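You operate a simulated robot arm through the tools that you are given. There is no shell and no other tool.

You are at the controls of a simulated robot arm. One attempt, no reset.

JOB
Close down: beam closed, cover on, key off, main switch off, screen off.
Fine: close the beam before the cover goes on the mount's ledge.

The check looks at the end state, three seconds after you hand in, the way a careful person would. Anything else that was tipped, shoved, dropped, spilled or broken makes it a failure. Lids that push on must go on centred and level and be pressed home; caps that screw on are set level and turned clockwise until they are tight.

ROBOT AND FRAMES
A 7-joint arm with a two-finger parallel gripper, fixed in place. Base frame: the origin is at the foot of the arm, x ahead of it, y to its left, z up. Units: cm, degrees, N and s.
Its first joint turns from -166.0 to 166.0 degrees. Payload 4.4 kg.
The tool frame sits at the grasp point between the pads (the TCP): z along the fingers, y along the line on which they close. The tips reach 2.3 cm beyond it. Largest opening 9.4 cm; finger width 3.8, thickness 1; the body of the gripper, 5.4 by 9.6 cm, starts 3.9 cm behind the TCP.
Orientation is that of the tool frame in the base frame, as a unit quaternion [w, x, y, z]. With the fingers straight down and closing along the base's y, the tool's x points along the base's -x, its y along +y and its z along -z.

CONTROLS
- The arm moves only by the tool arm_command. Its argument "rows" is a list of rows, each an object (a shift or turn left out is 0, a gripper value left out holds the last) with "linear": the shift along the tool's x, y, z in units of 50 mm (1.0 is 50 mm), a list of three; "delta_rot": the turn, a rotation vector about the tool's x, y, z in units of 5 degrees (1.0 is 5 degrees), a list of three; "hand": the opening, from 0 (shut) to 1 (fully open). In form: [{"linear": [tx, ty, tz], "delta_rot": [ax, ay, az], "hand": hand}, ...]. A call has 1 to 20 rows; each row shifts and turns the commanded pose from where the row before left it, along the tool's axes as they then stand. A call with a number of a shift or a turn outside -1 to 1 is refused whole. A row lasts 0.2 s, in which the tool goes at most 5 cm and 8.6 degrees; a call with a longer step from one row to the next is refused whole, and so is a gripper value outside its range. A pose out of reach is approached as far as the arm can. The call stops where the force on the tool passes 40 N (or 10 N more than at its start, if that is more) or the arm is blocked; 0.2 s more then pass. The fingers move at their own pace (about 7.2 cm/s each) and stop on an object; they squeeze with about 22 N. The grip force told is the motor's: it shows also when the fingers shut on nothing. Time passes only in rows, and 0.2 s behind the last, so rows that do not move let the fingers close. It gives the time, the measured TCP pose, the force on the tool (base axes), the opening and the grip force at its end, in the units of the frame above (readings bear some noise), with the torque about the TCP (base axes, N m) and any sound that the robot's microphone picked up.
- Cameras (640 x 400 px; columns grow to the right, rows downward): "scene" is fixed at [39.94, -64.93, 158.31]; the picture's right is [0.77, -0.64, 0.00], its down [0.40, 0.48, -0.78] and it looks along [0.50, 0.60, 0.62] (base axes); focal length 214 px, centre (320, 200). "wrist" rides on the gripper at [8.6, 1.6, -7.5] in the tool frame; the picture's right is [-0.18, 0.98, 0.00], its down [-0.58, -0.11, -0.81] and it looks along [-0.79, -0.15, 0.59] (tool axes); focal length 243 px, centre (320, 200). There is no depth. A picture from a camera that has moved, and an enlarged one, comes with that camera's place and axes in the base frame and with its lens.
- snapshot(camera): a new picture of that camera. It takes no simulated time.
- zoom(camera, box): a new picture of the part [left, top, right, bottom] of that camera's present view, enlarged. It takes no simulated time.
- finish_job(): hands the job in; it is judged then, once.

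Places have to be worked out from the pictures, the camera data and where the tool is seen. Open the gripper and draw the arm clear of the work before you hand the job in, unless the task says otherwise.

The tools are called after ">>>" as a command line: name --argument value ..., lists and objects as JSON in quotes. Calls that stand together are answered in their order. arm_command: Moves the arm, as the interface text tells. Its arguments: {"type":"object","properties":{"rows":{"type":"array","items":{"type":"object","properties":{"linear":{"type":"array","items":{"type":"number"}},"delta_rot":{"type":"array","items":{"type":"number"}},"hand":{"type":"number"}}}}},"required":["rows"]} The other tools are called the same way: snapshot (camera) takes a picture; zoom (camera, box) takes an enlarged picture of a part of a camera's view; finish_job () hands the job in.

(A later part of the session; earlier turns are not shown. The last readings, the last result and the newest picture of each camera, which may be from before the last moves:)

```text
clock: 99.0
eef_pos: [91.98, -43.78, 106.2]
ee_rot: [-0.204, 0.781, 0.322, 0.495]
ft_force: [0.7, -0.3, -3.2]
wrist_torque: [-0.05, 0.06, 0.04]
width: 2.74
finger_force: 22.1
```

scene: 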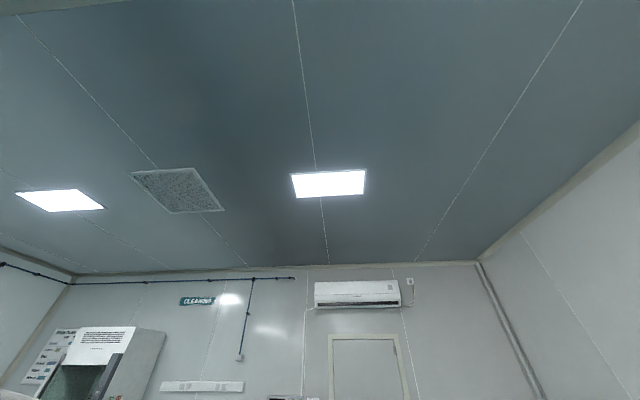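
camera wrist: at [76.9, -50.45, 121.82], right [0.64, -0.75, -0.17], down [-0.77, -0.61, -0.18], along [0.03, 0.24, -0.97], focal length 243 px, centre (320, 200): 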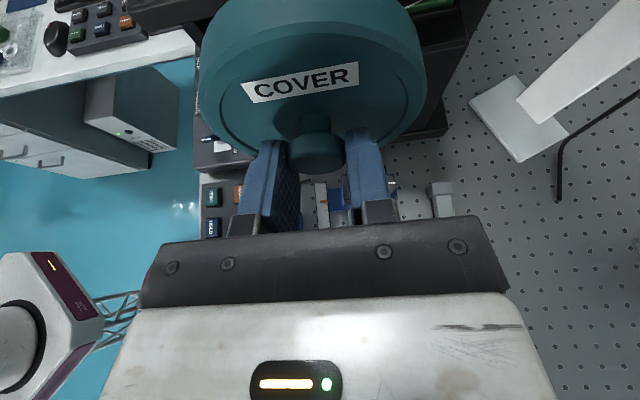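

It is dropping into the channel. Keep lowering in small steps until the floor is felt.

>>> arm_command --rows '[{"linear": [-0.018, 0, 0.009]}, {"linear": [0, 0, 0]}]'

>>> arm_command --rows '[{"linear": [-0.018, 0, 0.009]}, {"linear": [0, 0, 0]}]'

>>> arm_command --rows '[{"linear": [-0.018, 0, 0.009]}, {"linear": [0, 0, 0]}]'

```text
clock: 99.6
eef_pos: [91.79, -43.76, 105.96]
ee_rot: [-0.204, 0.781, 0.322, 0.494]
ft_force: [0.1, -0.2, -2.2]
wrist_torque: [-0.07, 0.05, -0.02]
width: 2.74
finger_force: 21.9
```

```text
clock: 100.2
eef_pos: [91.77, -43.89, 105.96]
ee_rot: [-0.203, 0.781, 0.322, 0.495]
ft_force: [1.4, 2.0, -1.6]
wrist_torque: [-0.06, 0.04, -0.04]
width: 2.73
finger_force: 22.1
```

```text
clock: 100.8
eef_pos: [91.87, -43.87, 105.91]
ee_rot: [-0.205, 0.781, 0.323, 0.494]
ft_force: [-0.3, -0.4, -0.4]
wrist_torque: [0.06, -0.01, 0.0]
width: 2.75
finger_force: 21.9
```

>>> arm_command --rows '[{"linear": [-0.012, 0, 0.006]}, {"linear": [0, 0, 0]}]'

>>> zoom --camera "wrist" --box '[190, 0, 440, 200]'

```text
clock: 101.4
eef_pos: [91.8, -43.77, 105.78]
ee_rot: [-0.204, 0.781, 0.323, 0.494]
ft_force: [0.4, -2.6, 8.6]
wrist_torque: [0.36, -0.04, -0.04]
width: 2.77
finger_force: 22.2
```

```text
2.00 times, centred on (315, 100) of wrist
camera zoom: at [90.86, -47.0, 116.79], right [0.64, -0.75, -0.17], down [-0.77, -0.61, -0.18], along [0.03, 0.24, -0.97], focal length 485 px, centre (330, 400)
```

zoom: 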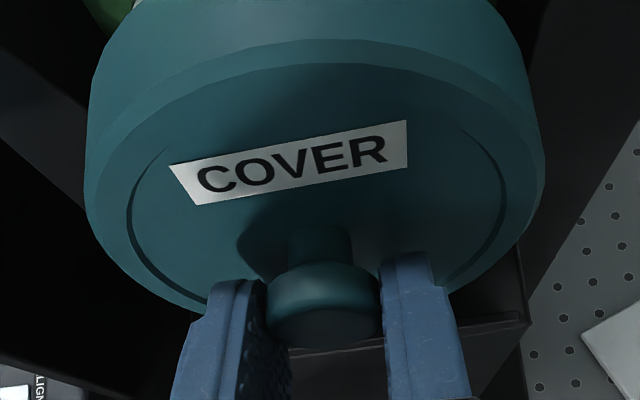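

The foot is on the channel floor (z dropped 0.75 cm below the lip contact). I'll relax the press, open slightly, and check that the cover stands.

>>> arm_command --rows '[{"linear": [0.011, 0, -0.005]}, {"linear": [0, 0, 0]}, {"hand": 0.31}, {"hand": 0.34}, {"hand": 0.38}, {"linear": [0, 0, 0]}, {"linear": [0, 0, 0]}]'

>>> zoom --camera "wrist" --box '[190, 0, 440, 200]'

```text
clock: 103.0
eef_pos: [91.85, -43.8, 105.75]
ee_rot: [-0.203, 0.782, 0.322, 0.494]
ft_force: [0.4, -0.6, -0.5]
wrist_torque: [-0.02, 0.02, 0.01]
width: 3.57
finger_force: 0.1
```

```text
2.00 times, centred on (315, 100) of wrist
camera zoom: at [90.88, -46.98, 116.76], right [0.64, -0.75, -0.17], down [-0.77, -0.61, -0.18], along [0.03, 0.24, -0.97], focal length 485 px, centre (330, 400)
```

zoom: 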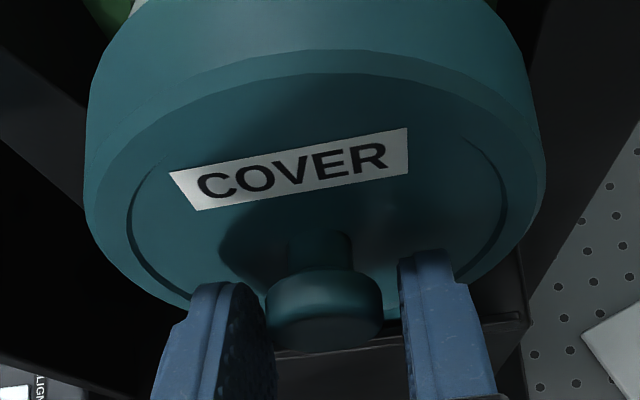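

The cover stands by itself, barely shifted. Open a bit more and retreat straight back along −u.

>>> arm_command --rows '[{"hand": 0.5}, {"linear": [0, 0, 0]}, {"linear": [-0.043, 0, -0.09]}, {"linear": [-0.086, 0, -0.181]}, {"linear": [-0.214, 0, -0.45]}, {"linear": [-0.257, 0, -0.542]}, {"linear": [0.2, 0, -0.8]}, {"linear": [0.4, 0, -0.8]}, {"linear": [0.4, 0, -0.8]}, {"linear": [0, 0, 0]}]'

>>> snapshot --camera "wrist"

>>> zoom --camera "wrist" --box '[240, 0, 440, 140]'

```text
clock: 105.2
eef_pos: [80.93, -54.81, 115.28]
ee_rot: [-0.204, 0.781, 0.322, 0.495]
ft_force: [-0.7, 0.2, -0.3]
wrist_torque: [0.01, 0.0, 0.0]
width: 4.71
finger_force: 0.2
```

```text
taken
camera wrist: at [79.89, -57.89, 126.34], right [0.64, -0.75, -0.17], down [-0.77, -0.61, -0.18], along [0.03, 0.24, -0.97], focal length 243 px, centre (320, 200)
```

wrist: 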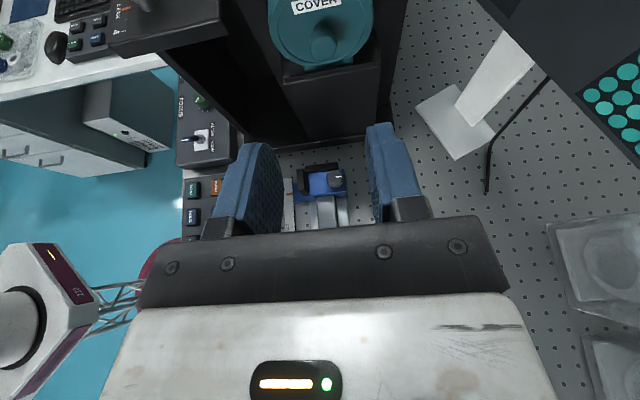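

```text
2.86 times, centred on (340, 70) of wrist
camera zoom: at [79.89, -57.89, 126.34], right [0.64, -0.75, -0.17], down [-0.77, -0.61, -0.18], along [0.03, 0.24, -0.97], focal length 693 px, centre (263, 571)
```

zoom: 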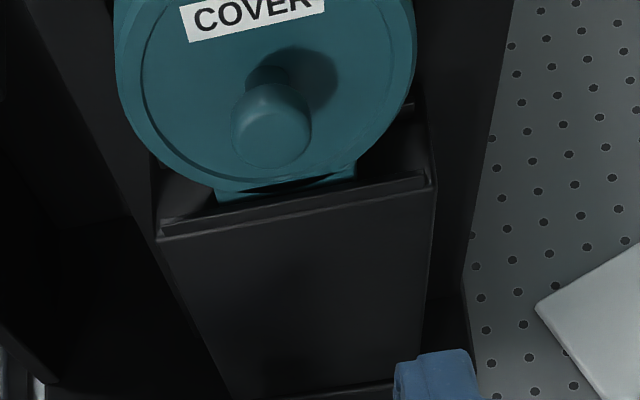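

The cover stands behind the lip in the channel, within about 0.2 cm of the lens axis. I'll rise to see the whole cover.

>>> arm_command --rows '[{"linear": [0.7, 0, -0.33]}, {"linear": [0.7, 0, -0.33]}, {"linear": [0.7, 0, -0.33]}, {"linear": [0.6, 0, -0.7]}, {"linear": [0.6, 0, -0.8]}, {"linear": [0, 0, 0]}]'

>>> zoom --camera "wrist" --box '[270, 0, 430, 120]'

```text
clock: 106.6
eef_pos: [77.62, -57.98, 135.69]
ee_rot: [-0.204, 0.781, 0.322, 0.494]
ft_force: [-0.6, -0.2, -0.7]
wrist_torque: [0.02, 0.02, 0.0]
width: 4.72
finger_force: 0.0
```

```text
3.33 times, centred on (350, 60) of wrist
camera zoom: at [76.72, -61.1, 146.67], right [0.64, -0.75, -0.17], down [-0.77, -0.61, -0.18], along [0.03, 0.24, -0.97], focal length 809 px, centre (220, 667)
```

zoom: 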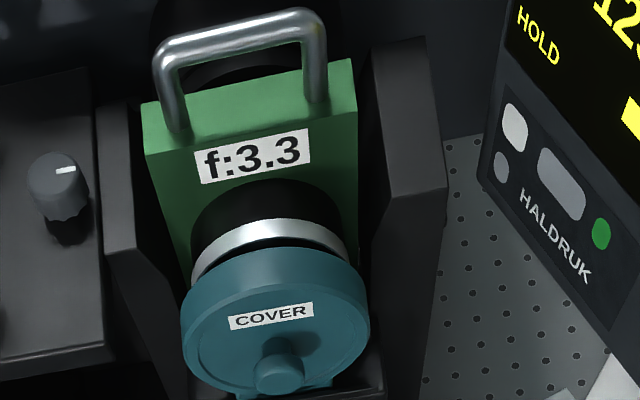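

The cover is upright, centred in front of the lens. Next the key: I move back in front of the panel at height and swing the tool 90° to face it.

>>> arm_command --rows '[{"linear": [0.293, -0.713, 0.452]}, {"linear": [0.293, -0.713, 0.452]}, {"linear": [0.293, -0.713, 0.452]}, {"linear": [0.293, -0.713, 0.452]}, {"linear": [0.293, -0.713, 0.452]}, {"linear": [0.293, -0.713, 0.452]}, {"linear": [0.293, -0.713, 0.452]}, {"linear": [0.293, -0.713, 0.452]}, {"linear": [0.293, -0.713, 0.452]}, {"linear": [0.293, -0.713, 0.452]}, {"linear": [0.293, -0.713, 0.452]}, {"linear": [0.293, -0.713, 0.452]}, {"linear": [0, 0, 0]}]'

>>> arm_command --rows '[{"delta_rot": [-0.903, 0, 0.427]}, {"delta_rot": [-0.903, 0, 0.427]}, {"delta_rot": [-0.903, 0, 0.427]}, {"delta_rot": [-0.903, 0, 0.427]}, {"delta_rot": [-0.903, 0, 0.427]}, {"delta_rot": [-0.903, 0, 0.427]}, {"delta_rot": [-0.903, 0, 0.427]}, {"delta_rot": [-0.903, 0, 0.427]}, {"delta_rot": [-0.903, 0, 0.427]}, {"delta_rot": [-0.903, 0, 0.427]}, {"delta_rot": [-0.903, 0, 0.427]}, {"delta_rot": [-0.903, 0, 0.427]}, {"delta_rot": [-0.903, 0, 0.427]}, {"delta_rot": [-0.903, 0, 0.427]}, {"delta_rot": [-0.903, 0, 0.427]}, {"delta_rot": [-0.903, 0, 0.427]}, {"delta_rot": [-0.903, 0, 0.427]}, {"delta_rot": [-0.903, 0, 0.427]}, {"linear": [0, 0, 0]}]'

>>> snapshot --camera "wrist"

```text
clock: 109.4
eef_pos: [70.28, -4.98, 140.08]
ee_rot: [-0.205, 0.781, 0.323, 0.494]
ft_force: [-0.2, 0.0, -0.2]
wrist_torque: [0.02, -0.02, 0.01]
width: 4.69
finger_force: 0.0
```

```text
clock: 113.4
eef_pos: [71.36, -4.1, 143.03]
ee_rot: [0.105, 0.776, -0.208, 0.586]
ft_force: [0.6, -0.5, -0.6]
wrist_torque: [-0.05, -0.02, 0.01]
width: 4.7
finger_force: 0.1
out of reach, approached as far as the arm can: row 11, 12, 13, 14, 15
```

```text
taken
camera wrist: at [66.35, -4.02, 153.31], right [-0.48, -0.84, -0.25], down [-0.78, 0.54, -0.31], along [0.4, 0.05, -0.92], focal length 243 px, centre (320, 200)
```

wrist: 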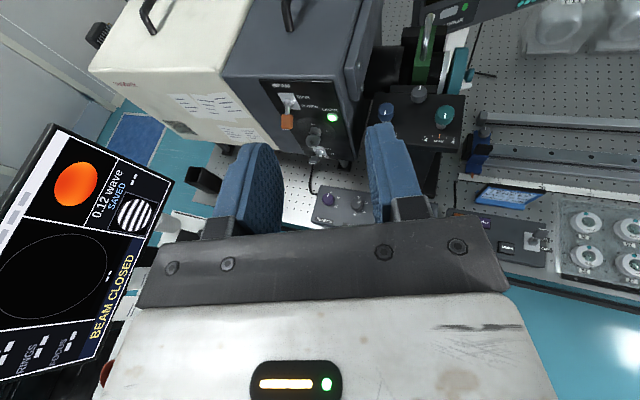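

The swing stopped short (yaw −25°), but the arm is free. I'll roll about the tool axis by −90° (so the fingers close vertically), which heads back toward the comfortable range, then re-aim.

>>> arm_command --rows '[{"delta_rot": [0, 0, -1]}, {"delta_rot": [0, 0, -1]}, {"delta_rot": [0, 0, -1]}, {"delta_rot": [0, 0, -1]}, {"delta_rot": [0, 0, -1]}, {"delta_rot": [0, 0, -1]}, {"delta_rot": [0, 0, -1]}, {"delta_rot": [0, 0, -1]}, {"delta_rot": [0, 0, -1]}, {"delta_rot": [0, 0, -1]}, {"delta_rot": [0, 0, -1]}, {"delta_rot": [0, 0, -1]}, {"delta_rot": [0, 0, -1]}, {"delta_rot": [0, 0, -1]}, {"delta_rot": [0, 0, -1]}, {"delta_rot": [0, 0, -1]}, {"delta_rot": [0, 0, -1]}, {"linear": [0, 0, 0]}]'

>>> snapshot --camera "wrist"

```text
clock: 117.2
eef_pos: [71.55, -4.06, 142.99]
ee_rot: [0.474, 0.712, 0.371, 0.361]
ft_force: [0.7, 1.0, -0.2]
wrist_torque: [0.03, 0.0, 0.05]
width: 4.69
finger_force: 0.1
```

```text
taken
camera wrist: at [69.42, 6.29, 148.1], right [0.1, -0.43, 0.9], down [-0.99, -0.15, 0.04], along [0.12, -0.89, -0.44], focal length 243 px, centre (320, 200)
```

wrist: 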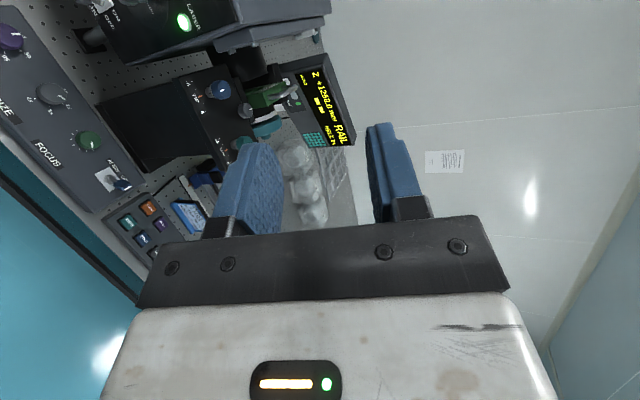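

>>> arm_command --rows '[{"delta_rot": [-0.162, -0.943, 0.289]}, {"delta_rot": [-0.162, -0.943, 0.289]}, {"delta_rot": [-0.162, -0.943, 0.289]}, {"delta_rot": [-0.162, -0.943, 0.289]}, {"delta_rot": [-0.8274, 0.143, 0]}, {"delta_rot": [-0.8274, 0.143, 0]}, {"delta_rot": [-0.8274, 0.143, 0]}, {"delta_rot": [-0.8274, 0.143, 0]}, {"delta_rot": [0, 0, -0.98]}, {"delta_rot": [0, 0, -0.98]}, {"linear": [0, 0, 0]}]'

```text
clock: 119.6
eef_pos: [71.36, -3.91, 143.18]
ee_rot: [0.653, 0.654, 0.27, 0.27]
ft_force: [0.0, -0.1, 0.1]
wrist_torque: [-0.02, 0.05, 0.02]
width: 4.7
finger_force: 0.1
```

The tool is now level, aimed straight at the panel with the fingers closing vertically. Descend to key height, staying ~18 cm off the panel.

>>> arm_command --rows '[{"linear": [0.373, -0.749, 0.107]}, {"linear": [0.373, -0.749, 0.107]}, {"linear": [0.373, -0.749, 0.107]}, {"linear": [0.373, -0.749, 0.107]}, {"linear": [0.373, -0.749, 0.107]}, {"linear": [0.373, -0.749, 0.107]}, {"linear": [0.373, -0.749, 0.107]}, {"linear": [0.373, -0.749, 0.107]}, {"linear": [0.373, -0.749, 0.107]}, {"linear": [0, 0, 0]}]'

>>> snapshot --camera "wrist"

```text
clock: 121.8
eef_pos: [86.69, 4.2, 109.1]
ee_rot: [0.654, 0.653, 0.27, 0.27]
ft_force: [-0.1, -0.6, 0.5]
wrist_torque: [-0.02, 0.04, 0.01]
width: 4.7
finger_force: 0.0
```

```text
taken
camera wrist: at [87.61, 15.71, 110.69], right [-0.13, -0.13, 0.98], down [-0.98, 0.16, -0.11], along [-0.14, -0.98, -0.15], focal length 243 px, centre (320, 200)
```

wrist: 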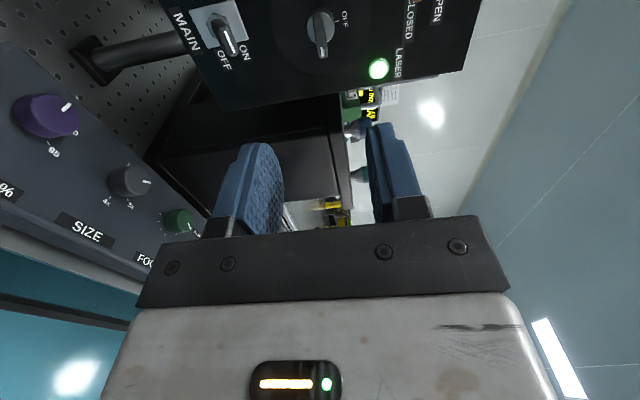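

>>> zoom --camera "wrist" --box '[190, 0, 420, 90]'

```text
2.78 times, centred on (305, 45) of wrist
camera zoom: at [87.61, 15.71, 110.69], right [-0.13, -0.13, 0.98], down [-0.98, 0.16, -0.11], along [-0.14, -0.98, -0.15], focal length 675 px, centre (362, 631)
```

zoom: 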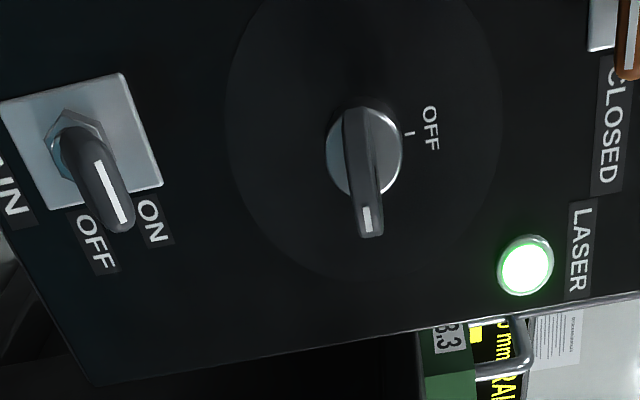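

The key's bow is a horizontal slab at z≈109.25, u≈64.5, n≈−75.7…−72.8. Move closer and check alignment.

>>> arm_command --rows '[{"linear": [0.06, 0.03, 0.6]}, {"linear": [0, 0, 0.6]}, {"linear": [0, 0, 0.6]}, {"linear": [0, 0, 0]}]'

>>> snapshot --camera "wrist"

>>> zoom --camera "wrist" --box '[220, 60, 420, 240]'

```text
clock: 122.8
eef_pos: [93.39, -1.79, 109.45]
ee_rot: [0.654, 0.654, 0.27, 0.27]
ft_force: [-0.5, 0.1, 0.3]
wrist_torque: [-0.01, -0.02, 0.0]
width: 4.69
finger_force: 0.0
```

```text
taken
camera wrist: at [94.21, 9.62, 110.96], right [-0.13, -0.13, 0.98], down [-0.98, 0.16, -0.11], along [-0.14, -0.98, -0.15], focal length 243 px, centre (320, 200)
```

wrist: 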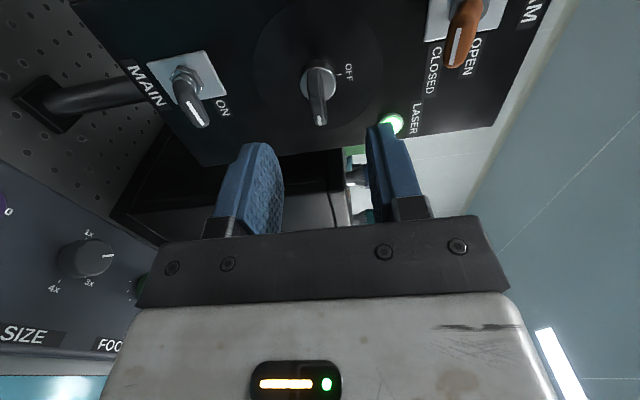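

```text
2.22 times, centred on (320, 150) of wrist
camera zoom: at [94.21, 9.62, 110.96], right [-0.13, -0.13, 0.98], down [-0.98, 0.16, -0.11], along [-0.14, -0.98, -0.15], focal length 539 px, centre (320, 311)
```

zoom: 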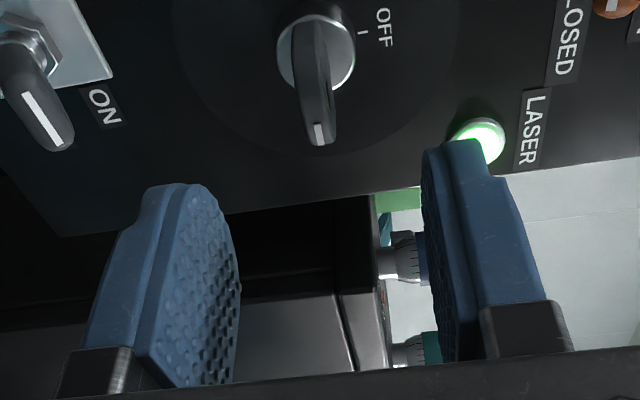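

Key shaft measured at u≈64.6, z≈109.35, in line with the TCP. Advance 6 cm so the pads straddle the bow.

>>> arm_command --rows '[{"linear": [0, -0.01, 0.4]}, {"linear": [0, -0.01, 0.4]}, {"linear": [0, 0, 0.3]}, {"linear": [0, 0, 0.1]}, {"linear": [0, 0, 0]}]'

>>> zoom --camera "wrist" --box '[220, 60, 420, 240]'

```text
clock: 124.0
eef_pos: [97.5, -5.88, 109.24]
ee_rot: [0.654, 0.654, 0.269, 0.27]
ft_force: [0.1, 0.6, -0.5]
wrist_torque: [0.04, -0.03, -0.02]
width: 4.72
finger_force: 0.0
```

```text
2.22 times, centred on (320, 150) of wrist
camera zoom: at [98.48, 5.55, 110.92], right [-0.13, -0.13, 0.98], down [-0.98, 0.16, -0.11], along [-0.14, -0.98, -0.15], focal length 539 px, centre (320, 311)
```

zoom: 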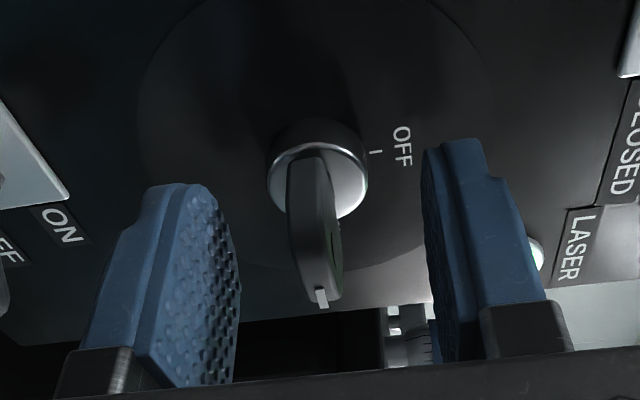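

>>> arm_command --rows '[{"linear": [0, -0.025, 0]}, {"hand": 0.35}, {"hand": 0.25}, {"hand": 0.18}, {"hand": 0.12}, {"hand": 0.08}, {"hand": 0}, {"linear": [0, 0, 0]}, {"linear": [0, 0, 0]}]'

>>> zoom --camera "wrist" --box '[220, 60, 420, 240]'

```text
clock: 126.0
eef_pos: [97.43, -5.91, 109.09]
ee_rot: [0.653, 0.654, 0.27, 0.27]
ft_force: [0.7, 0.9, -5.8]
wrist_torque: [-0.13, -0.11, 0.17]
width: 0.84
finger_force: 45.4
```

```text
2.22 times, centred on (320, 150) of wrist
camera zoom: at [98.45, 5.55, 110.79], right [-0.13, -0.13, 0.98], down [-0.98, 0.16, -0.11], along [-0.14, -0.98, -0.15], focal length 539 px, centre (320, 311)
```

zoom: 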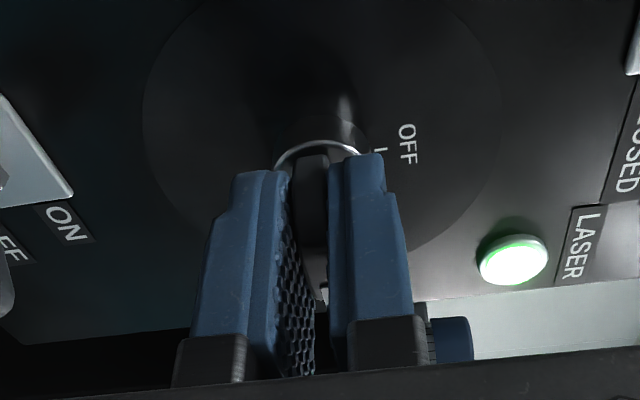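

Gripped at 0.84 cm thickness. I'll relax the slight vertical offset, then turn a first 20° counter-clockwise (viewer's sense) and read the torque.

>>> arm_command --rows '[{"linear": [0, -0.015, 0]}, {"delta_rot": [0, 0, -1]}, {"delta_rot": [0, 0, -1]}, {"delta_rot": [0, 0, -1]}, {"delta_rot": [0, 0, -1]}, {"linear": [0, 0, 0]}]'

>>> zoom --camera "wrist" --box '[220, 60, 420, 240]'

```text
clock: 127.4
eef_pos: [97.51, -5.86, 109.15]
ee_rot: [0.69, 0.597, 0.381, 0.15]
ft_force: [-6.9, 8.9, -8.6]
wrist_torque: [-0.32, -0.35, -0.53]
width: 0.83
finger_force: 45.1
```

```text
2.22 times, centred on (320, 150) of wrist
camera zoom: at [98.45, 5.56, 107.62], right [0.12, 0.12, 0.99], down [-0.98, 0.16, 0.1], along [-0.15, -0.98, 0.13], focal length 539 px, centre (320, 311)
```

zoom: 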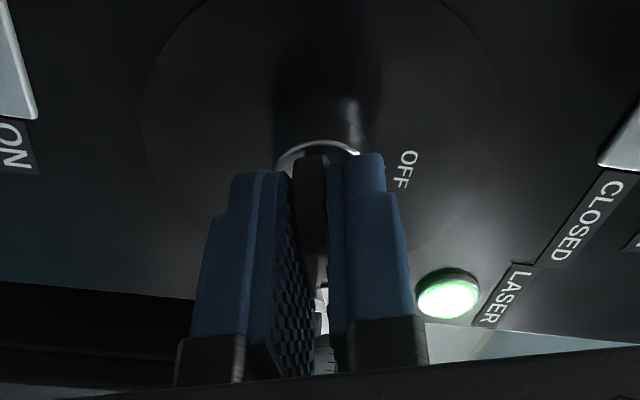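

The key follows. There is ~11 N pushing outward and 8.6 N vertical; I ease both slightly and continue turning.

>>> arm_command --rows '[{"linear": [0.01, -0.027, -0.03]}, {"delta_rot": [0, 0, -1]}, {"delta_rot": [0, 0, -1]}, {"delta_rot": [0, 0, -1]}, {"delta_rot": [0, 0, -1]}, {"delta_rot": [0, 0, -1]}, {"linear": [0, 0, 0]}]'

>>> zoom --camera "wrist" --box '[220, 60, 420, 240]'

```text
clock: 128.5
eef_pos: [97.59, -6.0, 109.0]
ee_rot: [0.705, 0.54, 0.456, 0.058]
ft_force: [12.3, -7.9, -5.3]
wrist_torque: [-0.38, -0.41, -0.13]
width: 0.79
finger_force: 45.2
heard: click
stopped in row 5: the force on the tool passed its limit at 40 N (the readings are from after the stop); the commanded pose is now the measured one
```

```text
2.22 times, centred on (320, 150) of wrist
camera zoom: at [97.94, 5.05, 105.29], right [0.3, 0.3, 0.91], down [-0.95, 0.19, 0.25], along [-0.1, -0.94, 0.34], focal length 539 px, centre (320, 311)
```

zoom: 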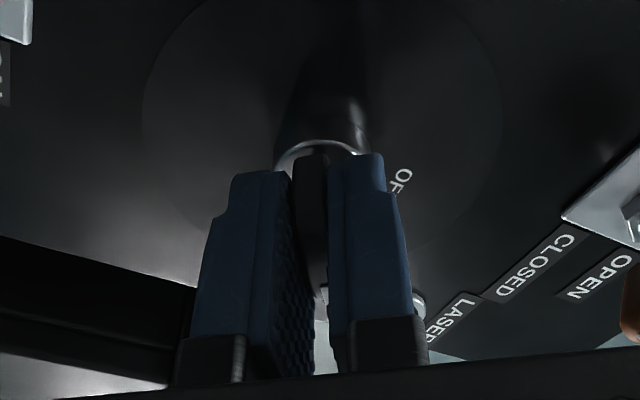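

A click: the key passed its switching point (lamp looks dark). Keep turning toward 12 o'clock, in shorter batches.

>>> arm_command --rows '[{"linear": [0, 0, 0.02]}, {"delta_rot": [0, 0, -1]}, {"delta_rot": [0, 0, -1]}, {"delta_rot": [0, 0, -1]}, {"delta_rot": [0, 0, -1]}, {"linear": [0, 0, 0]}]'

>>> zoom --camera "wrist" --box '[220, 60, 420, 240]'

```text
clock: 129.9
eef_pos: [97.43, -6.09, 108.87]
ee_rot: [0.704, 0.453, 0.543, -0.066]
ft_force: [-14.5, -1.1, 3.9]
wrist_torque: [0.21, 0.16, 0.82]
width: 0.84
finger_force: 45.3
stopped in row 6: the force on the tool passed its limit at 41 N (the readings are from after the stop); the commanded pose is now the measured one
```

```text
2.22 times, centred on (320, 150) of wrist
camera zoom: at [96.65, 3.76, 102.7], right [0.5, 0.5, 0.71], down [-0.86, 0.28, 0.42], along [0.01, -0.82, 0.57], focal length 539 px, centre (320, 311)
```

zoom: 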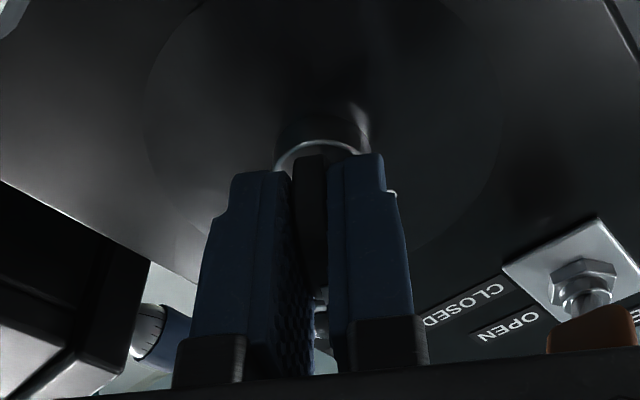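

>>> arm_command --rows '[{"linear": [0, 0, 0]}]'

```text
clock: 130.3
eef_pos: [97.51, -6.06, 108.95]
ee_rot: [0.704, 0.452, 0.544, -0.066]
ft_force: [-18.5, 1.7, 4.4]
wrist_torque: [-0.09, -0.11, 0.57]
width: 0.84
finger_force: 45.0
```

Load shows the key axis slightly toward −u and the tips pushing on the lock face. Ease by 0.15 cm each and read.

>>> arm_command --rows '[{"linear": [-0.017, -0.025, -0.024]}, {"linear": [0, 0, 0]}]'

```text
clock: 131.1
eef_pos: [97.55, -6.03, 108.95]
ee_rot: [0.704, 0.452, 0.544, -0.066]
ft_force: [14.0, -2.5, -2.3]
wrist_torque: [-0.52, -0.54, 0.03]
width: 0.82
finger_force: 44.7
stopped in row 2: the force on the tool passed its limit at 42 N (the readings are from after the stop); the commanded pose is now the measured one
```

The switch has already clicked; I'll open the fingers a bit and see where the key stands.

>>> arm_command --rows '[{"hand": 0.12}, {"hand": 0.25}, {"hand": 0.4}, {"hand": 0.5}, {"linear": [0, 0, 0]}]'

>>> zoom --camera "wrist" --box '[220, 60, 420, 240]'

```text
clock: 132.3
eef_pos: [97.46, -6.1, 109.03]
ee_rot: [0.704, 0.453, 0.543, -0.066]
ft_force: [-0.4, -0.2, 0.8]
wrist_torque: [-0.03, 0.01, -0.01]
width: 4.7
finger_force: 0.1
```

```text
2.22 times, centred on (320, 150) of wrist
camera zoom: at [96.6, 3.75, 102.73], right [0.5, 0.5, 0.71], down [-0.87, 0.28, 0.42], along [0.01, -0.82, 0.57], focal length 539 px, centre (320, 311)
```

zoom: 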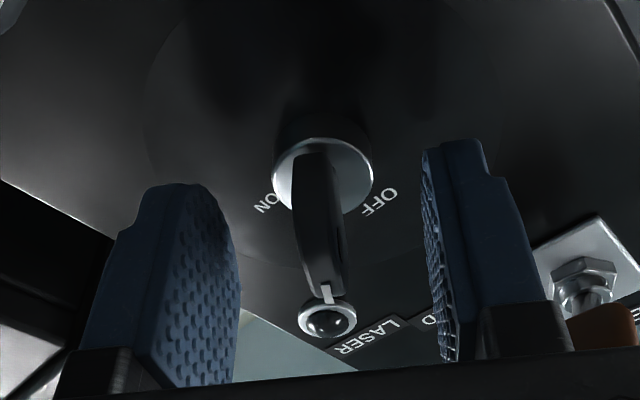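

The lamp is dark and the key stands at about 55° of its 90° travel. I'll back out 0.3 cm, regrip, and turn the remaining 35°.

>>> arm_command --rows '[{"linear": [0, 0, -0.06]}, {"linear": [0, 0, 0]}, {"hand": 0.3}, {"hand": 0.2}, {"hand": 0.12}, {"hand": 0.05}, {"hand": 0}, {"linear": [0, 0, 0]}]'

```text
clock: 134.1
eef_pos: [97.26, -5.88, 109.12]
ee_rot: [0.704, 0.453, 0.543, -0.067]
ft_force: [-5.5, -2.5, -1.6]
wrist_torque: [-0.22, -0.28, 0.22]
width: 0.81
finger_force: 45.4
```

>>> arm_command --rows '[{"linear": [0, -0.01, 0]}, {"delta_rot": [0, 0, -1]}, {"delta_rot": [0, 0, -1]}, {"delta_rot": [0, 0, -1]}, {"linear": [0, 0, 0]}]'

```text
clock: 135.3
eef_pos: [97.17, -5.94, 109.06]
ee_rot: [0.689, 0.377, 0.598, -0.157]
ft_force: [22.7, -7.3, -6.6]
wrist_torque: [0.13, 0.16, 0.59]
width: 0.82
finger_force: 45.0
```

>>> arm_command --rows '[{"linear": [0.01, 0.008, 0.018]}, {"linear": [0, 0, 0]}]'

```text
clock: 135.9
eef_pos: [97.2, -5.88, 108.94]
ee_rot: [0.689, 0.378, 0.598, -0.159]
ft_force: [-27.0, 2.5, -0.2]
wrist_torque: [0.66, 0.6, 0.57]
width: 0.84
finger_force: 45.0
```

>>> arm_command --rows '[{"linear": [-0.005, -0.004, -0.009]}, {"linear": [0, 0, 0]}]'

```text
clock: 136.5
eef_pos: [97.21, -5.91, 108.98]
ee_rot: [0.689, 0.378, 0.598, -0.157]
ft_force: [-12.1, -2.0, -4.7]
wrist_torque: [-0.15, -0.23, 0.28]
width: 0.84
finger_force: 44.7
```

>>> arm_command --rows '[{"linear": [-0.002, -0.002, -0.003]}, {"delta_rot": [0, 0, -1]}, {"delta_rot": [0, 0, -1]}, {"linear": [0, 0, 0]}]'

```text
clock: 137.5
eef_pos: [97.19, -5.97, 108.91]
ee_rot: [0.672, 0.325, 0.628, -0.219]
ft_force: [-6.4, -14.8, -3.5]
wrist_torque: [-0.92, -0.95, 0.17]
width: 0.81
finger_force: 45.4
```

>>> arm_command --rows '[{"delta_rot": [0, 0, -1]}, {"delta_rot": [0, 0, -0.86]}, {"linear": [0, 0, 0]}]'

>>> zoom --camera "wrist" --box '[220, 60, 420, 240]'

```text
clock: 138.3
eef_pos: [97.18, -5.91, 108.98]
ee_rot: [0.653, 0.273, 0.652, -0.271]
ft_force: [-22.3, -27.4, -3.7]
wrist_torque: [-0.52, -0.63, 0.27]
width: 0.82
finger_force: 44.4
```

```text
2.22 times, centred on (320, 150) of wrist
camera zoom: at [93.08, 0.61, 100.25], right [0.7, 0.69, 0.19], down [-0.65, 0.5, 0.58], along [0.31, -0.53, 0.79], focal length 539 px, centre (320, 311)
```

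zoom: 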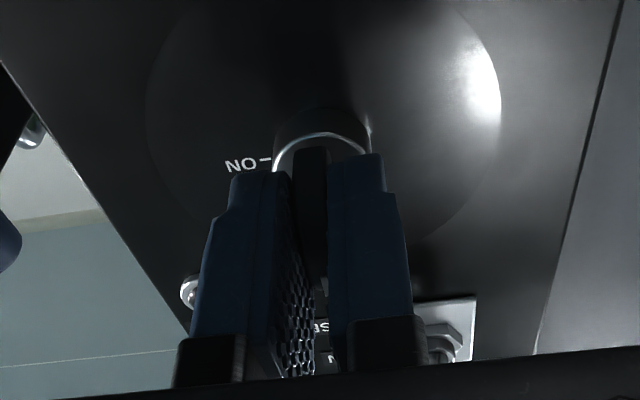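

The tool has turned the full 90° with the key. Open the fingers and check the key position.

>>> arm_command --rows '[{"hand": 0.12}, {"hand": 0.2}, {"hand": 0.3}, {"hand": 0.4}, {"linear": [0, 0, 0]}]'

>>> zoom --camera "wrist" --box '[220, 60, 420, 240]'

```text
clock: 139.5
eef_pos: [97.27, -5.82, 108.97]
ee_rot: [0.653, 0.272, 0.653, -0.271]
ft_force: [0.1, 0.9, 0.6]
wrist_torque: [0.03, 0.01, -0.01]
width: 3.78
finger_force: 0.0
```

```text
2.22 times, centred on (320, 150) of wrist
camera zoom: at [93.12, 0.71, 100.26], right [0.7, 0.69, 0.19], down [-0.65, 0.49, 0.58], along [0.31, -0.53, 0.79], focal length 539 px, centre (320, 311)
```

zoom: 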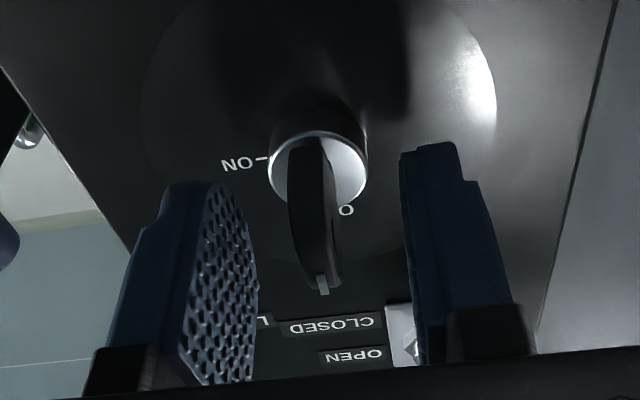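

The key is vertical now. Retreat straight out and view the whole panel.

>>> arm_command --rows '[{"hand": 0.5, "linear": [0, 0, -0.2]}, {"linear": [0, 0, -0.6]}, {"linear": [0, 0, -0.8]}, {"linear": [0, 0, -0.8]}, {"linear": [0, 0, 0]}]'

>>> snapshot --camera "wrist"

>>> zoom --camera "wrist" --box '[220, 0, 440, 180]'

```text
clock: 140.7
eef_pos: [88.71, 2.63, 109.19]
ee_rot: [0.653, 0.272, 0.653, -0.271]
ft_force: [-0.3, -0.5, -0.4]
wrist_torque: [-0.03, 0.01, -0.01]
width: 4.69
finger_force: 0.2
```

```text
taken
camera wrist: at [84.64, 9.28, 100.44], right [0.7, 0.69, 0.19], down [-0.65, 0.49, 0.58], along [0.31, -0.53, 0.79], focal length 243 px, centre (320, 200)
```

wrist: 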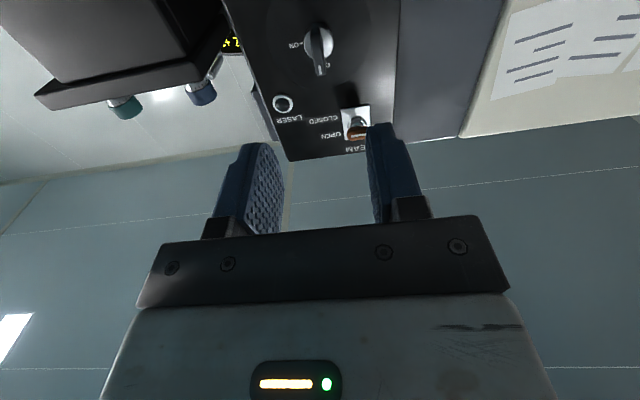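

```text
2.22 times, centred on (330, 90) of wrist
camera zoom: at [84.64, 9.28, 100.44], right [0.7, 0.69, 0.19], down [-0.65, 0.49, 0.58], along [0.31, -0.53, 0.79], focal length 539 px, centre (298, 444)
```

zoom: 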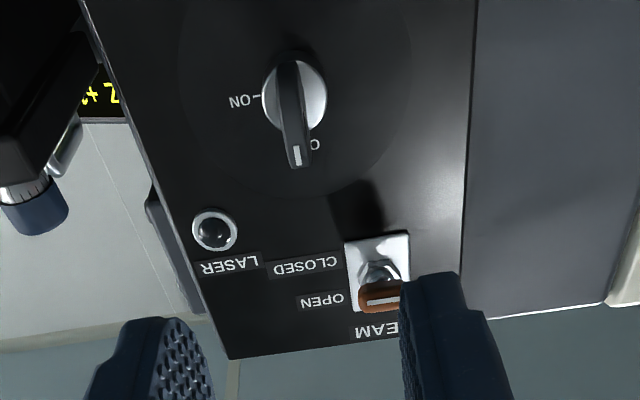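

The key points to OFF and the LASER lamp is out; the BEAM lever is still on CLOSED. Now tilt the tool down to view the MAIN switch.

>>> arm_command --rows '[{"linear": [-0.5, 0, -0.3], "delta_rot": [0, 1, 0]}, {"linear": [-0.3, 0, -0.3], "delta_rot": [0, 1, 0]}, {"delta_rot": [0, 1, 0]}, {"delta_rot": [0, 1, 0]}, {"delta_rot": [0, 1, 0]}, {"delta_rot": [0, 1, 0]}, {"delta_rot": [0, 1, 0]}, {"delta_rot": [0, 1, 0]}, {"delta_rot": [0, 1, 0]}, {"delta_rot": [0, 1, 0]}, {"linear": [0, 0, 0]}]'

>>> snapshot --camera "wrist"

>>> zoom --camera "wrist" --box '[240, 0, 420, 160]'

```text
clock: 143.1
eef_pos: [86.64, 4.68, 113.01]
ee_rot: [0.316, 0.361, 0.868, -0.131]
ft_force: [-0.2, 0.0, 0.1]
wrist_torque: [-0.01, -0.01, -0.03]
width: 4.71
finger_force: 0.0
```

```text
taken
camera wrist: at [79.83, 14.01, 113.14], right [0.8, 0.59, 0.12], down [-0.13, -0.03, 0.99], along [0.59, -0.8, 0.06], focal length 243 px, centre (320, 200)
```

wrist: 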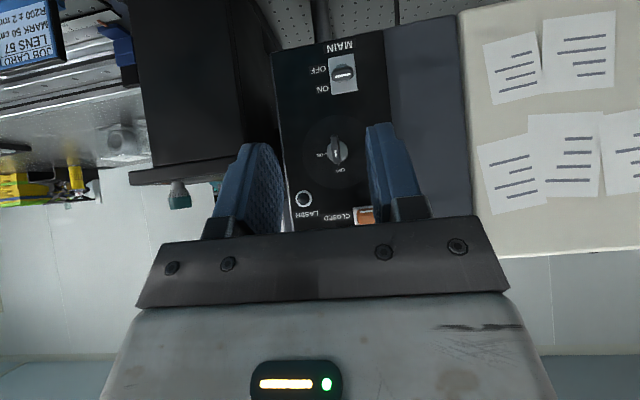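

```text
2.50 times, centred on (330, 80) of wrist
camera zoom: at [79.83, 14.01, 113.14], right [0.8, 0.59, 0.12], down [-0.13, -0.03, 0.99], along [0.59, -0.8, 0.06], focal length 606 px, centre (295, 500)
```

zoom: 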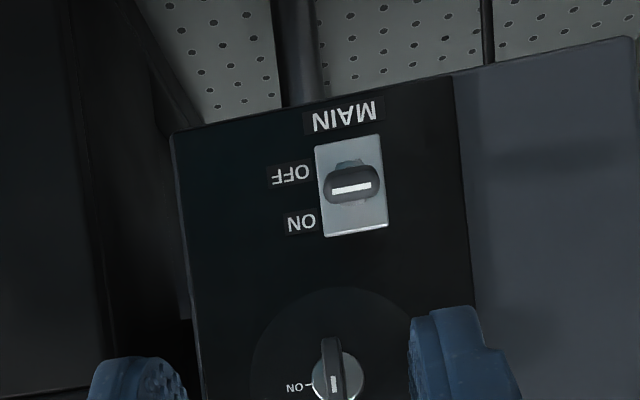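

MAIN lever: tip at about u=66.3, n=−72.3, z=102.2 (ON), plate centre z≈100. I set a 25° downward tilt, close the fingers and move to just in front of and above the lever.

>>> arm_command --rows '[{"delta_rot": [0, -1, 0], "hand": 0}, {"delta_rot": [0, -1, 0]}, {"delta_rot": [0, -1, 0]}, {"delta_rot": [0, -1, 0]}, {"delta_rot": [0, -1, 0]}, {"linear": [0.24, 0.135, 0.557]}, {"linear": [0.24, 0.135, 0.557]}, {"linear": [0.24, 0.135, 0.557]}, {"linear": [0, 0, 0]}]'

>>> snapshot --camera "wrist"

```text
clock: 145.1
eef_pos: [92.36, 1.87, 106.23]
ee_rot: [0.496, 0.325, 0.779, -0.206]
ft_force: [-0.5, -0.2, 0.0]
wrist_torque: [0.02, 0.01, 0.0]
width: 0.0
finger_force: 21.3
```

```text
taken
camera wrist: at [86.24, 10.56, 101.54], right [0.75, 0.64, 0.17], down [-0.42, 0.27, 0.87], along [0.51, -0.72, 0.47], focal length 243 px, centre (320, 200)
```

wrist: 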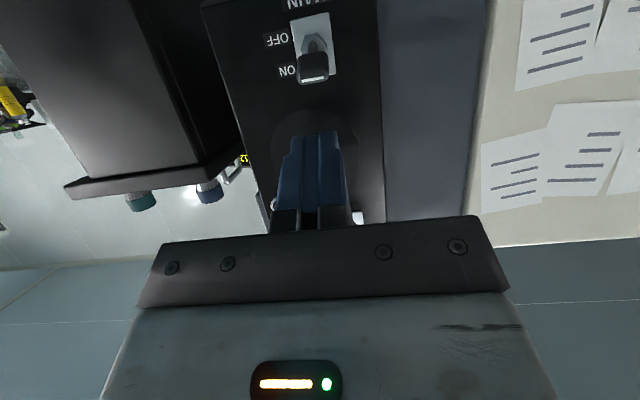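

>>> arm_command --rows '[{"linear": [-0.22, 0, 0.471]}, {"linear": [-0.22, 0, 0.471]}, {"linear": [-0.22, 0, 0.471]}, {"linear": [0, 0, 0]}]'

>>> snapshot --camera "wrist"

```text
clock: 146.1
eef_pos: [97.83, -3.83, 106.15]
ee_rot: [0.497, 0.325, 0.778, -0.206]
ft_force: [0.1, 0.2, -0.5]
wrist_torque: [0.05, 0.0, 0.02]
width: 0.0
finger_force: 22.1
```

```text
taken
camera wrist: at [91.7, 4.86, 101.5], right [0.75, 0.64, 0.17], down [-0.42, 0.27, 0.87], along [0.51, -0.72, 0.47], focal length 243 px, centre (320, 200)
```

wrist: 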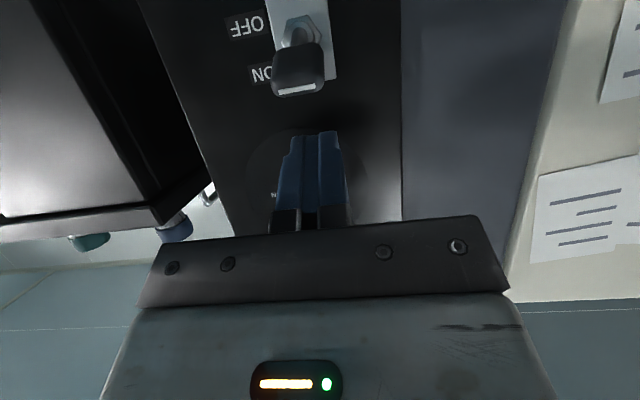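

Fingers sit right above the lever. Press down slowly.

>>> arm_command --rows '[{"linear": [0.136, 0, 0.0635]}, {"linear": [0.136, 0, 0.0635]}, {"linear": [0.136, 0, 0.0635]}, {"linear": [0.136, 0, 0.0635]}, {"linear": [0.1, 0, 0.047]}, {"linear": [0.1, 0, 0.047]}, {"linear": [0.06, 0, 0.028]}, {"linear": [0, 0, 0]}]'

>>> snapshot --camera "wrist"

```text
clock: 147.9
eef_pos: [98.03, -3.71, 101.79]
ee_rot: [0.496, 0.324, 0.779, -0.205]
ft_force: [-0.3, -0.1, -0.3]
wrist_torque: [0.01, 0.02, -0.01]
width: 0.0
finger_force: 22.2
```

```text
taken
camera wrist: at [91.86, 4.9, 97.14], right [0.75, 0.64, 0.17], down [-0.42, 0.27, 0.87], along [0.51, -0.72, 0.47], focal length 243 px, centre (320, 200)
```

wrist: 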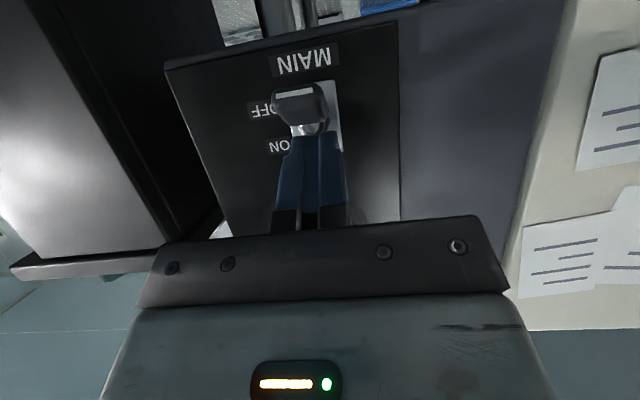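

MAIN flipped down to OFF with no residual force. Retreat straight out and verify.

>>> arm_command --rows '[{"linear": [-0.05, 0, -0.1]}, {"linear": [0.21, 0, -0.45]}, {"linear": [0.4, 0, -0.8]}, {"linear": [0.2, 0, -0.9]}, {"linear": [-0.3, 0, -0.8]}, {"linear": [-0.8, 0, -0.5], "delta_rot": [0, 1, 0]}, {"linear": [-0.8, 0, -0.5], "delta_rot": [0, 1, 0]}, {"delta_rot": [0, 1, 0]}, {"delta_rot": [0, 1, 0]}, {"delta_rot": [0, 1, 0]}, {"linear": [0, 0, 0]}]'

>>> snapshot --camera "wrist"

>>> zoom --camera "wrist" --box '[220, 0, 420, 150]'

```text
clock: 150.3
eef_pos: [87.11, 7.32, 115.65]
ee_rot: [0.316, 0.36, 0.868, -0.129]
ft_force: [0.5, -0.3, -0.7]
wrist_torque: [0.02, -0.01, 0.01]
width: 0.0
finger_force: 22.1
```

```text
taken
camera wrist: at [80.12, 16.59, 115.72], right [0.8, 0.59, 0.12], down [-0.13, -0.03, 0.99], along [0.59, -0.8, 0.06], focal length 243 px, centre (320, 200)
```

wrist: 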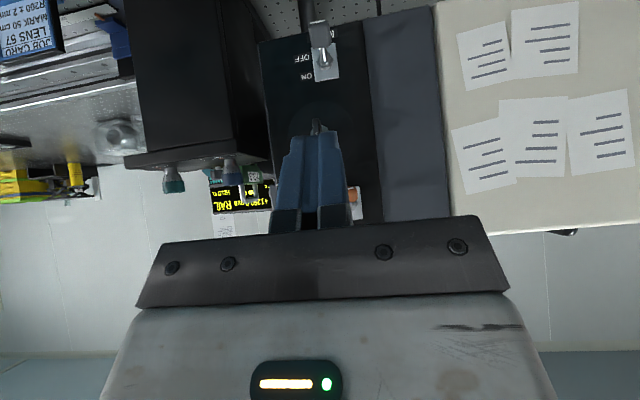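

```text
2.67 times, centred on (320, 75) of wrist
camera zoom: at [80.12, 16.59, 115.72], right [0.8, 0.59, 0.12], down [-0.13, -0.03, 0.99], along [0.59, -0.8, 0.06], focal length 647 px, centre (320, 533)
```

zoom: 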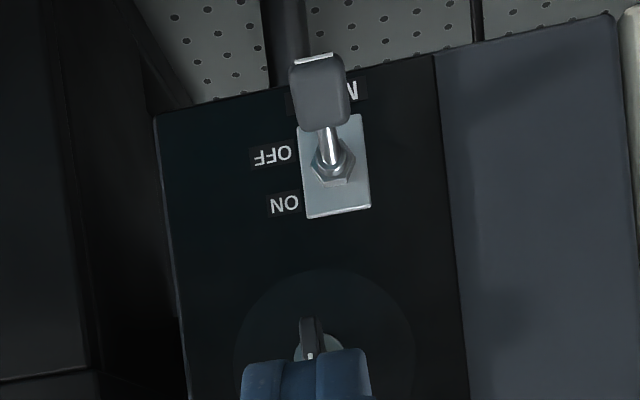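

MAIN is OFF. Last item is the screen: its button triangulates to about (94, 60, 80) on the bar under the monitor. I go up, bring the tool vertical and turn the camera to the top side again.

>>> arm_command --rows '[{"linear": [-0.03, -0.2, -0.77]}, {"linear": [-0.03, -0.2, -0.77]}, {"linear": [-0.03, -0.2, -0.77]}, {"linear": [-0.03, -0.2, -0.77]}, {"linear": [-0.03, -0.2, -0.77]}, {"linear": [-0.03, -0.2, -0.77]}, {"linear": [-0.03, -0.2, -0.77]}, {"linear": [-0.03, -0.2, -0.77]}, {"delta_rot": [0, 1, 0]}, {"delta_rot": [0, 1, 0]}, {"delta_rot": [0, 1, 0]}, {"delta_rot": [0, 1, 0]}, {"delta_rot": [0, 1, 0]}, {"delta_rot": [0, 1, 0]}, {"delta_rot": [0, 1, 0]}, {"delta_rot": [0, 1, 0]}, {"linear": [0, 0, 0]}]'

>>> arm_command --rows '[{"delta_rot": [0, 0, 1]}, {"delta_rot": [0, 0, 1]}, {"delta_rot": [0, 0, 1]}, {"delta_rot": [0, 0, 1]}, {"delta_rot": [0, 0, 1]}, {"delta_rot": [0, 0, 1]}, {"delta_rot": [0, 0, 1]}, {"delta_rot": [0, 0, 1]}, {"delta_rot": [0, 0, 1]}, {"delta_rot": [0, 0, 1]}, {"delta_rot": [0, 0, 1]}, {"delta_rot": [0, 0, 1]}, {"delta_rot": [0, 0, 1]}, {"delta_rot": [0, 0, 1]}, {"delta_rot": [0, 0, 1]}, {"delta_rot": [0, 0, 1]}, {"delta_rot": [0, 0, 1]}, {"delta_rot": [0, 0, 1]}, {"delta_rot": [0, 0, 1]}, {"linear": [0, 0, 0]}]'

```text
clock: 153.9
eef_pos: [67.88, 15.32, 140.1]
ee_rot: [0.134, 0.38, 0.913, -0.066]
ft_force: [-0.2, 0.7, -0.2]
wrist_torque: [0.01, -0.02, 0.01]
width: 0.02
finger_force: 21.8
out of reach, approached as far as the arm can: row 14, 15, 16
```

```text
clock: 158.1
eef_pos: [67.9, 15.38, 140.09]
ee_rot: [0.139, 0.93, 0.336, 0.055]
ft_force: [-0.9, -0.7, -0.3]
wrist_torque: [0.01, 0.01, -0.01]
width: 0.0
finger_force: 22.1
```

>>> arm_command --rows '[{"delta_rot": [0.86, 0, 0]}, {"delta_rot": [0.86, 0, 0]}, {"delta_rot": [0.86, 0, 0]}, {"delta_rot": [0.86, 0, 0]}, {"delta_rot": [0, 1, 0]}, {"delta_rot": [0, 1, 0]}, {"delta_rot": [0, 1, 0]}, {"delta_rot": [0, 1, 0]}, {"delta_rot": [0, 1, 0]}, {"delta_rot": [0, 1, 0]}, {"delta_rot": [0, 1, 0]}, {"delta_rot": [0, 1, 0]}, {"delta_rot": [0, 1, 0]}, {"delta_rot": [0, 1, 0]}, {"delta_rot": [0, 1, 0]}, {"linear": [0, 0, 0]}]'

>>> snapshot --camera "wrist"

```text
clock: 161.5
eef_pos: [67.35, 16.99, 134.99]
ee_rot: [0.125, 0.904, 0.35, 0.212]
ft_force: [0.3, -0.5, -0.1]
wrist_torque: [-0.01, 0.0, 0.01]
width: 0.0
finger_force: 21.6
out of reach, approached as far as the arm can: row 1, 2, 3, 4, 5, 6, 8, 9, 10, 11, 12, 13, 14, 15
```

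```text
taken
camera wrist: at [70.61, 22.38, 144.69], right [0.44, -0.84, 0.31], down [-0.83, -0.26, 0.49], along [-0.33, -0.48, -0.81], focal length 243 px, centre (320, 200)
```

wrist: 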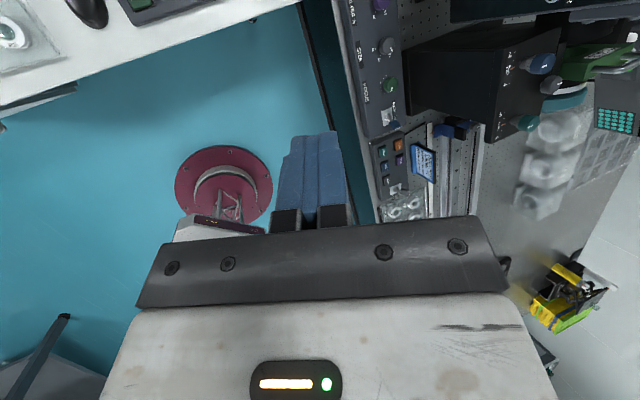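

A joint limit blocks this. I'll undo: turn back about the tool axis and rather use a side-camera roll as I did for the key.

>>> arm_command --rows '[{"delta_rot": [0, -1, 0]}, {"delta_rot": [0, -1, 0]}, {"delta_rot": [0, 0, -1]}, {"delta_rot": [0, 0, -1]}, {"delta_rot": [0, 0, -1]}, {"delta_rot": [0, 0, -1]}, {"delta_rot": [0, 0, -1]}, {"delta_rot": [0, 0, -1]}, {"delta_rot": [0, 0, -1]}, {"delta_rot": [0, 0, -1]}, {"delta_rot": [0, 0, -1]}, {"delta_rot": [0, 0, -1]}, {"delta_rot": [0, 0, -1]}, {"delta_rot": [0, 0, -1]}, {"linear": [0, 0, 0]}]'

>>> snapshot --camera "wrist"

```text
clock: 164.7
eef_pos: [67.35, 16.99, 135.11]
ee_rot: [0.201, 0.627, 0.751, 0.037]
ft_force: [-0.7, 0.9, -0.1]
wrist_torque: [-0.02, -0.02, -0.03]
width: 0.01
finger_force: 21.8
```

```text
taken
camera wrist: at [65.14, 27.17, 140.13], right [0.94, 0.03, 0.35], down [-0.31, -0.42, 0.85], along [0.17, -0.91, -0.39], focal length 243 px, centre (320, 200)
```

wrist: 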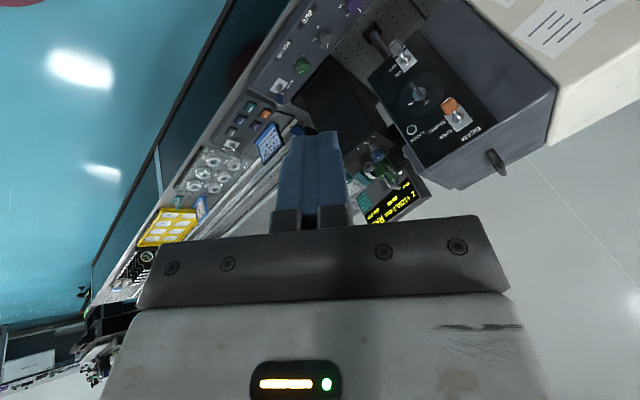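

I'll rotate directly to the pressing orientation (yaw 40°, 35° below horizontal, camera to the left).

>>> arm_command --rows '[{"delta_rot": [-0.715, 0.57, -0.314]}, {"delta_rot": [-0.715, 0.57, -0.314]}, {"delta_rot": [-0.715, 0.57, -0.314]}, {"delta_rot": [-0.715, 0.57, -0.314]}, {"delta_rot": [-0.715, 0.57, -0.314]}, {"delta_rot": [-0.715, 0.57, -0.314]}, {"delta_rot": [-0.715, 0.57, -0.314]}, {"delta_rot": [-0.715, 0.57, -0.314]}, {"delta_rot": [-0.715, 0.57, -0.314]}, {"delta_rot": [-0.715, 0.57, -0.314]}, {"delta_rot": [-0.715, 0.57, -0.314]}, {"linear": [0, 0, 0]}]'

>>> snapshot --camera "wrist"

```text
clock: 167.3
eef_pos: [66.37, 17.53, 134.21]
ee_rot: [0.213, 0.587, 0.773, 0.112]
ft_force: [0.3, 0.1, -0.5]
wrist_torque: [0.0, 0.0, -0.01]
width: 0.0
finger_force: 21.9
out of reach, approached as far as the arm can: row 3, 4, 5, 6, 7, 8, 9, 10, 11
```

```text
taken
camera wrist: at [62.53, 26.86, 139.7], right [0.89, 0.1, 0.45], down [-0.34, -0.52, 0.78], along [0.32, -0.85, -0.43], focal length 243 px, centre (320, 200)
```

wrist: 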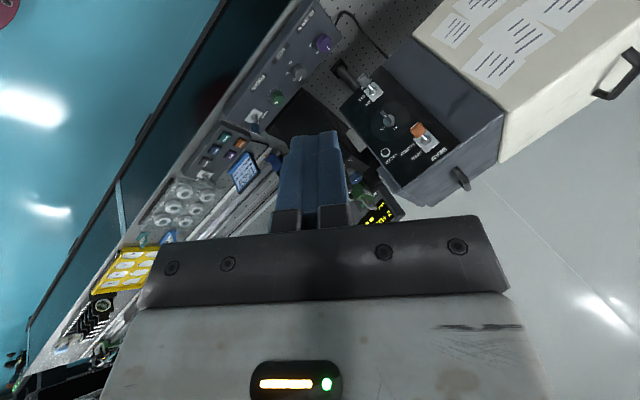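

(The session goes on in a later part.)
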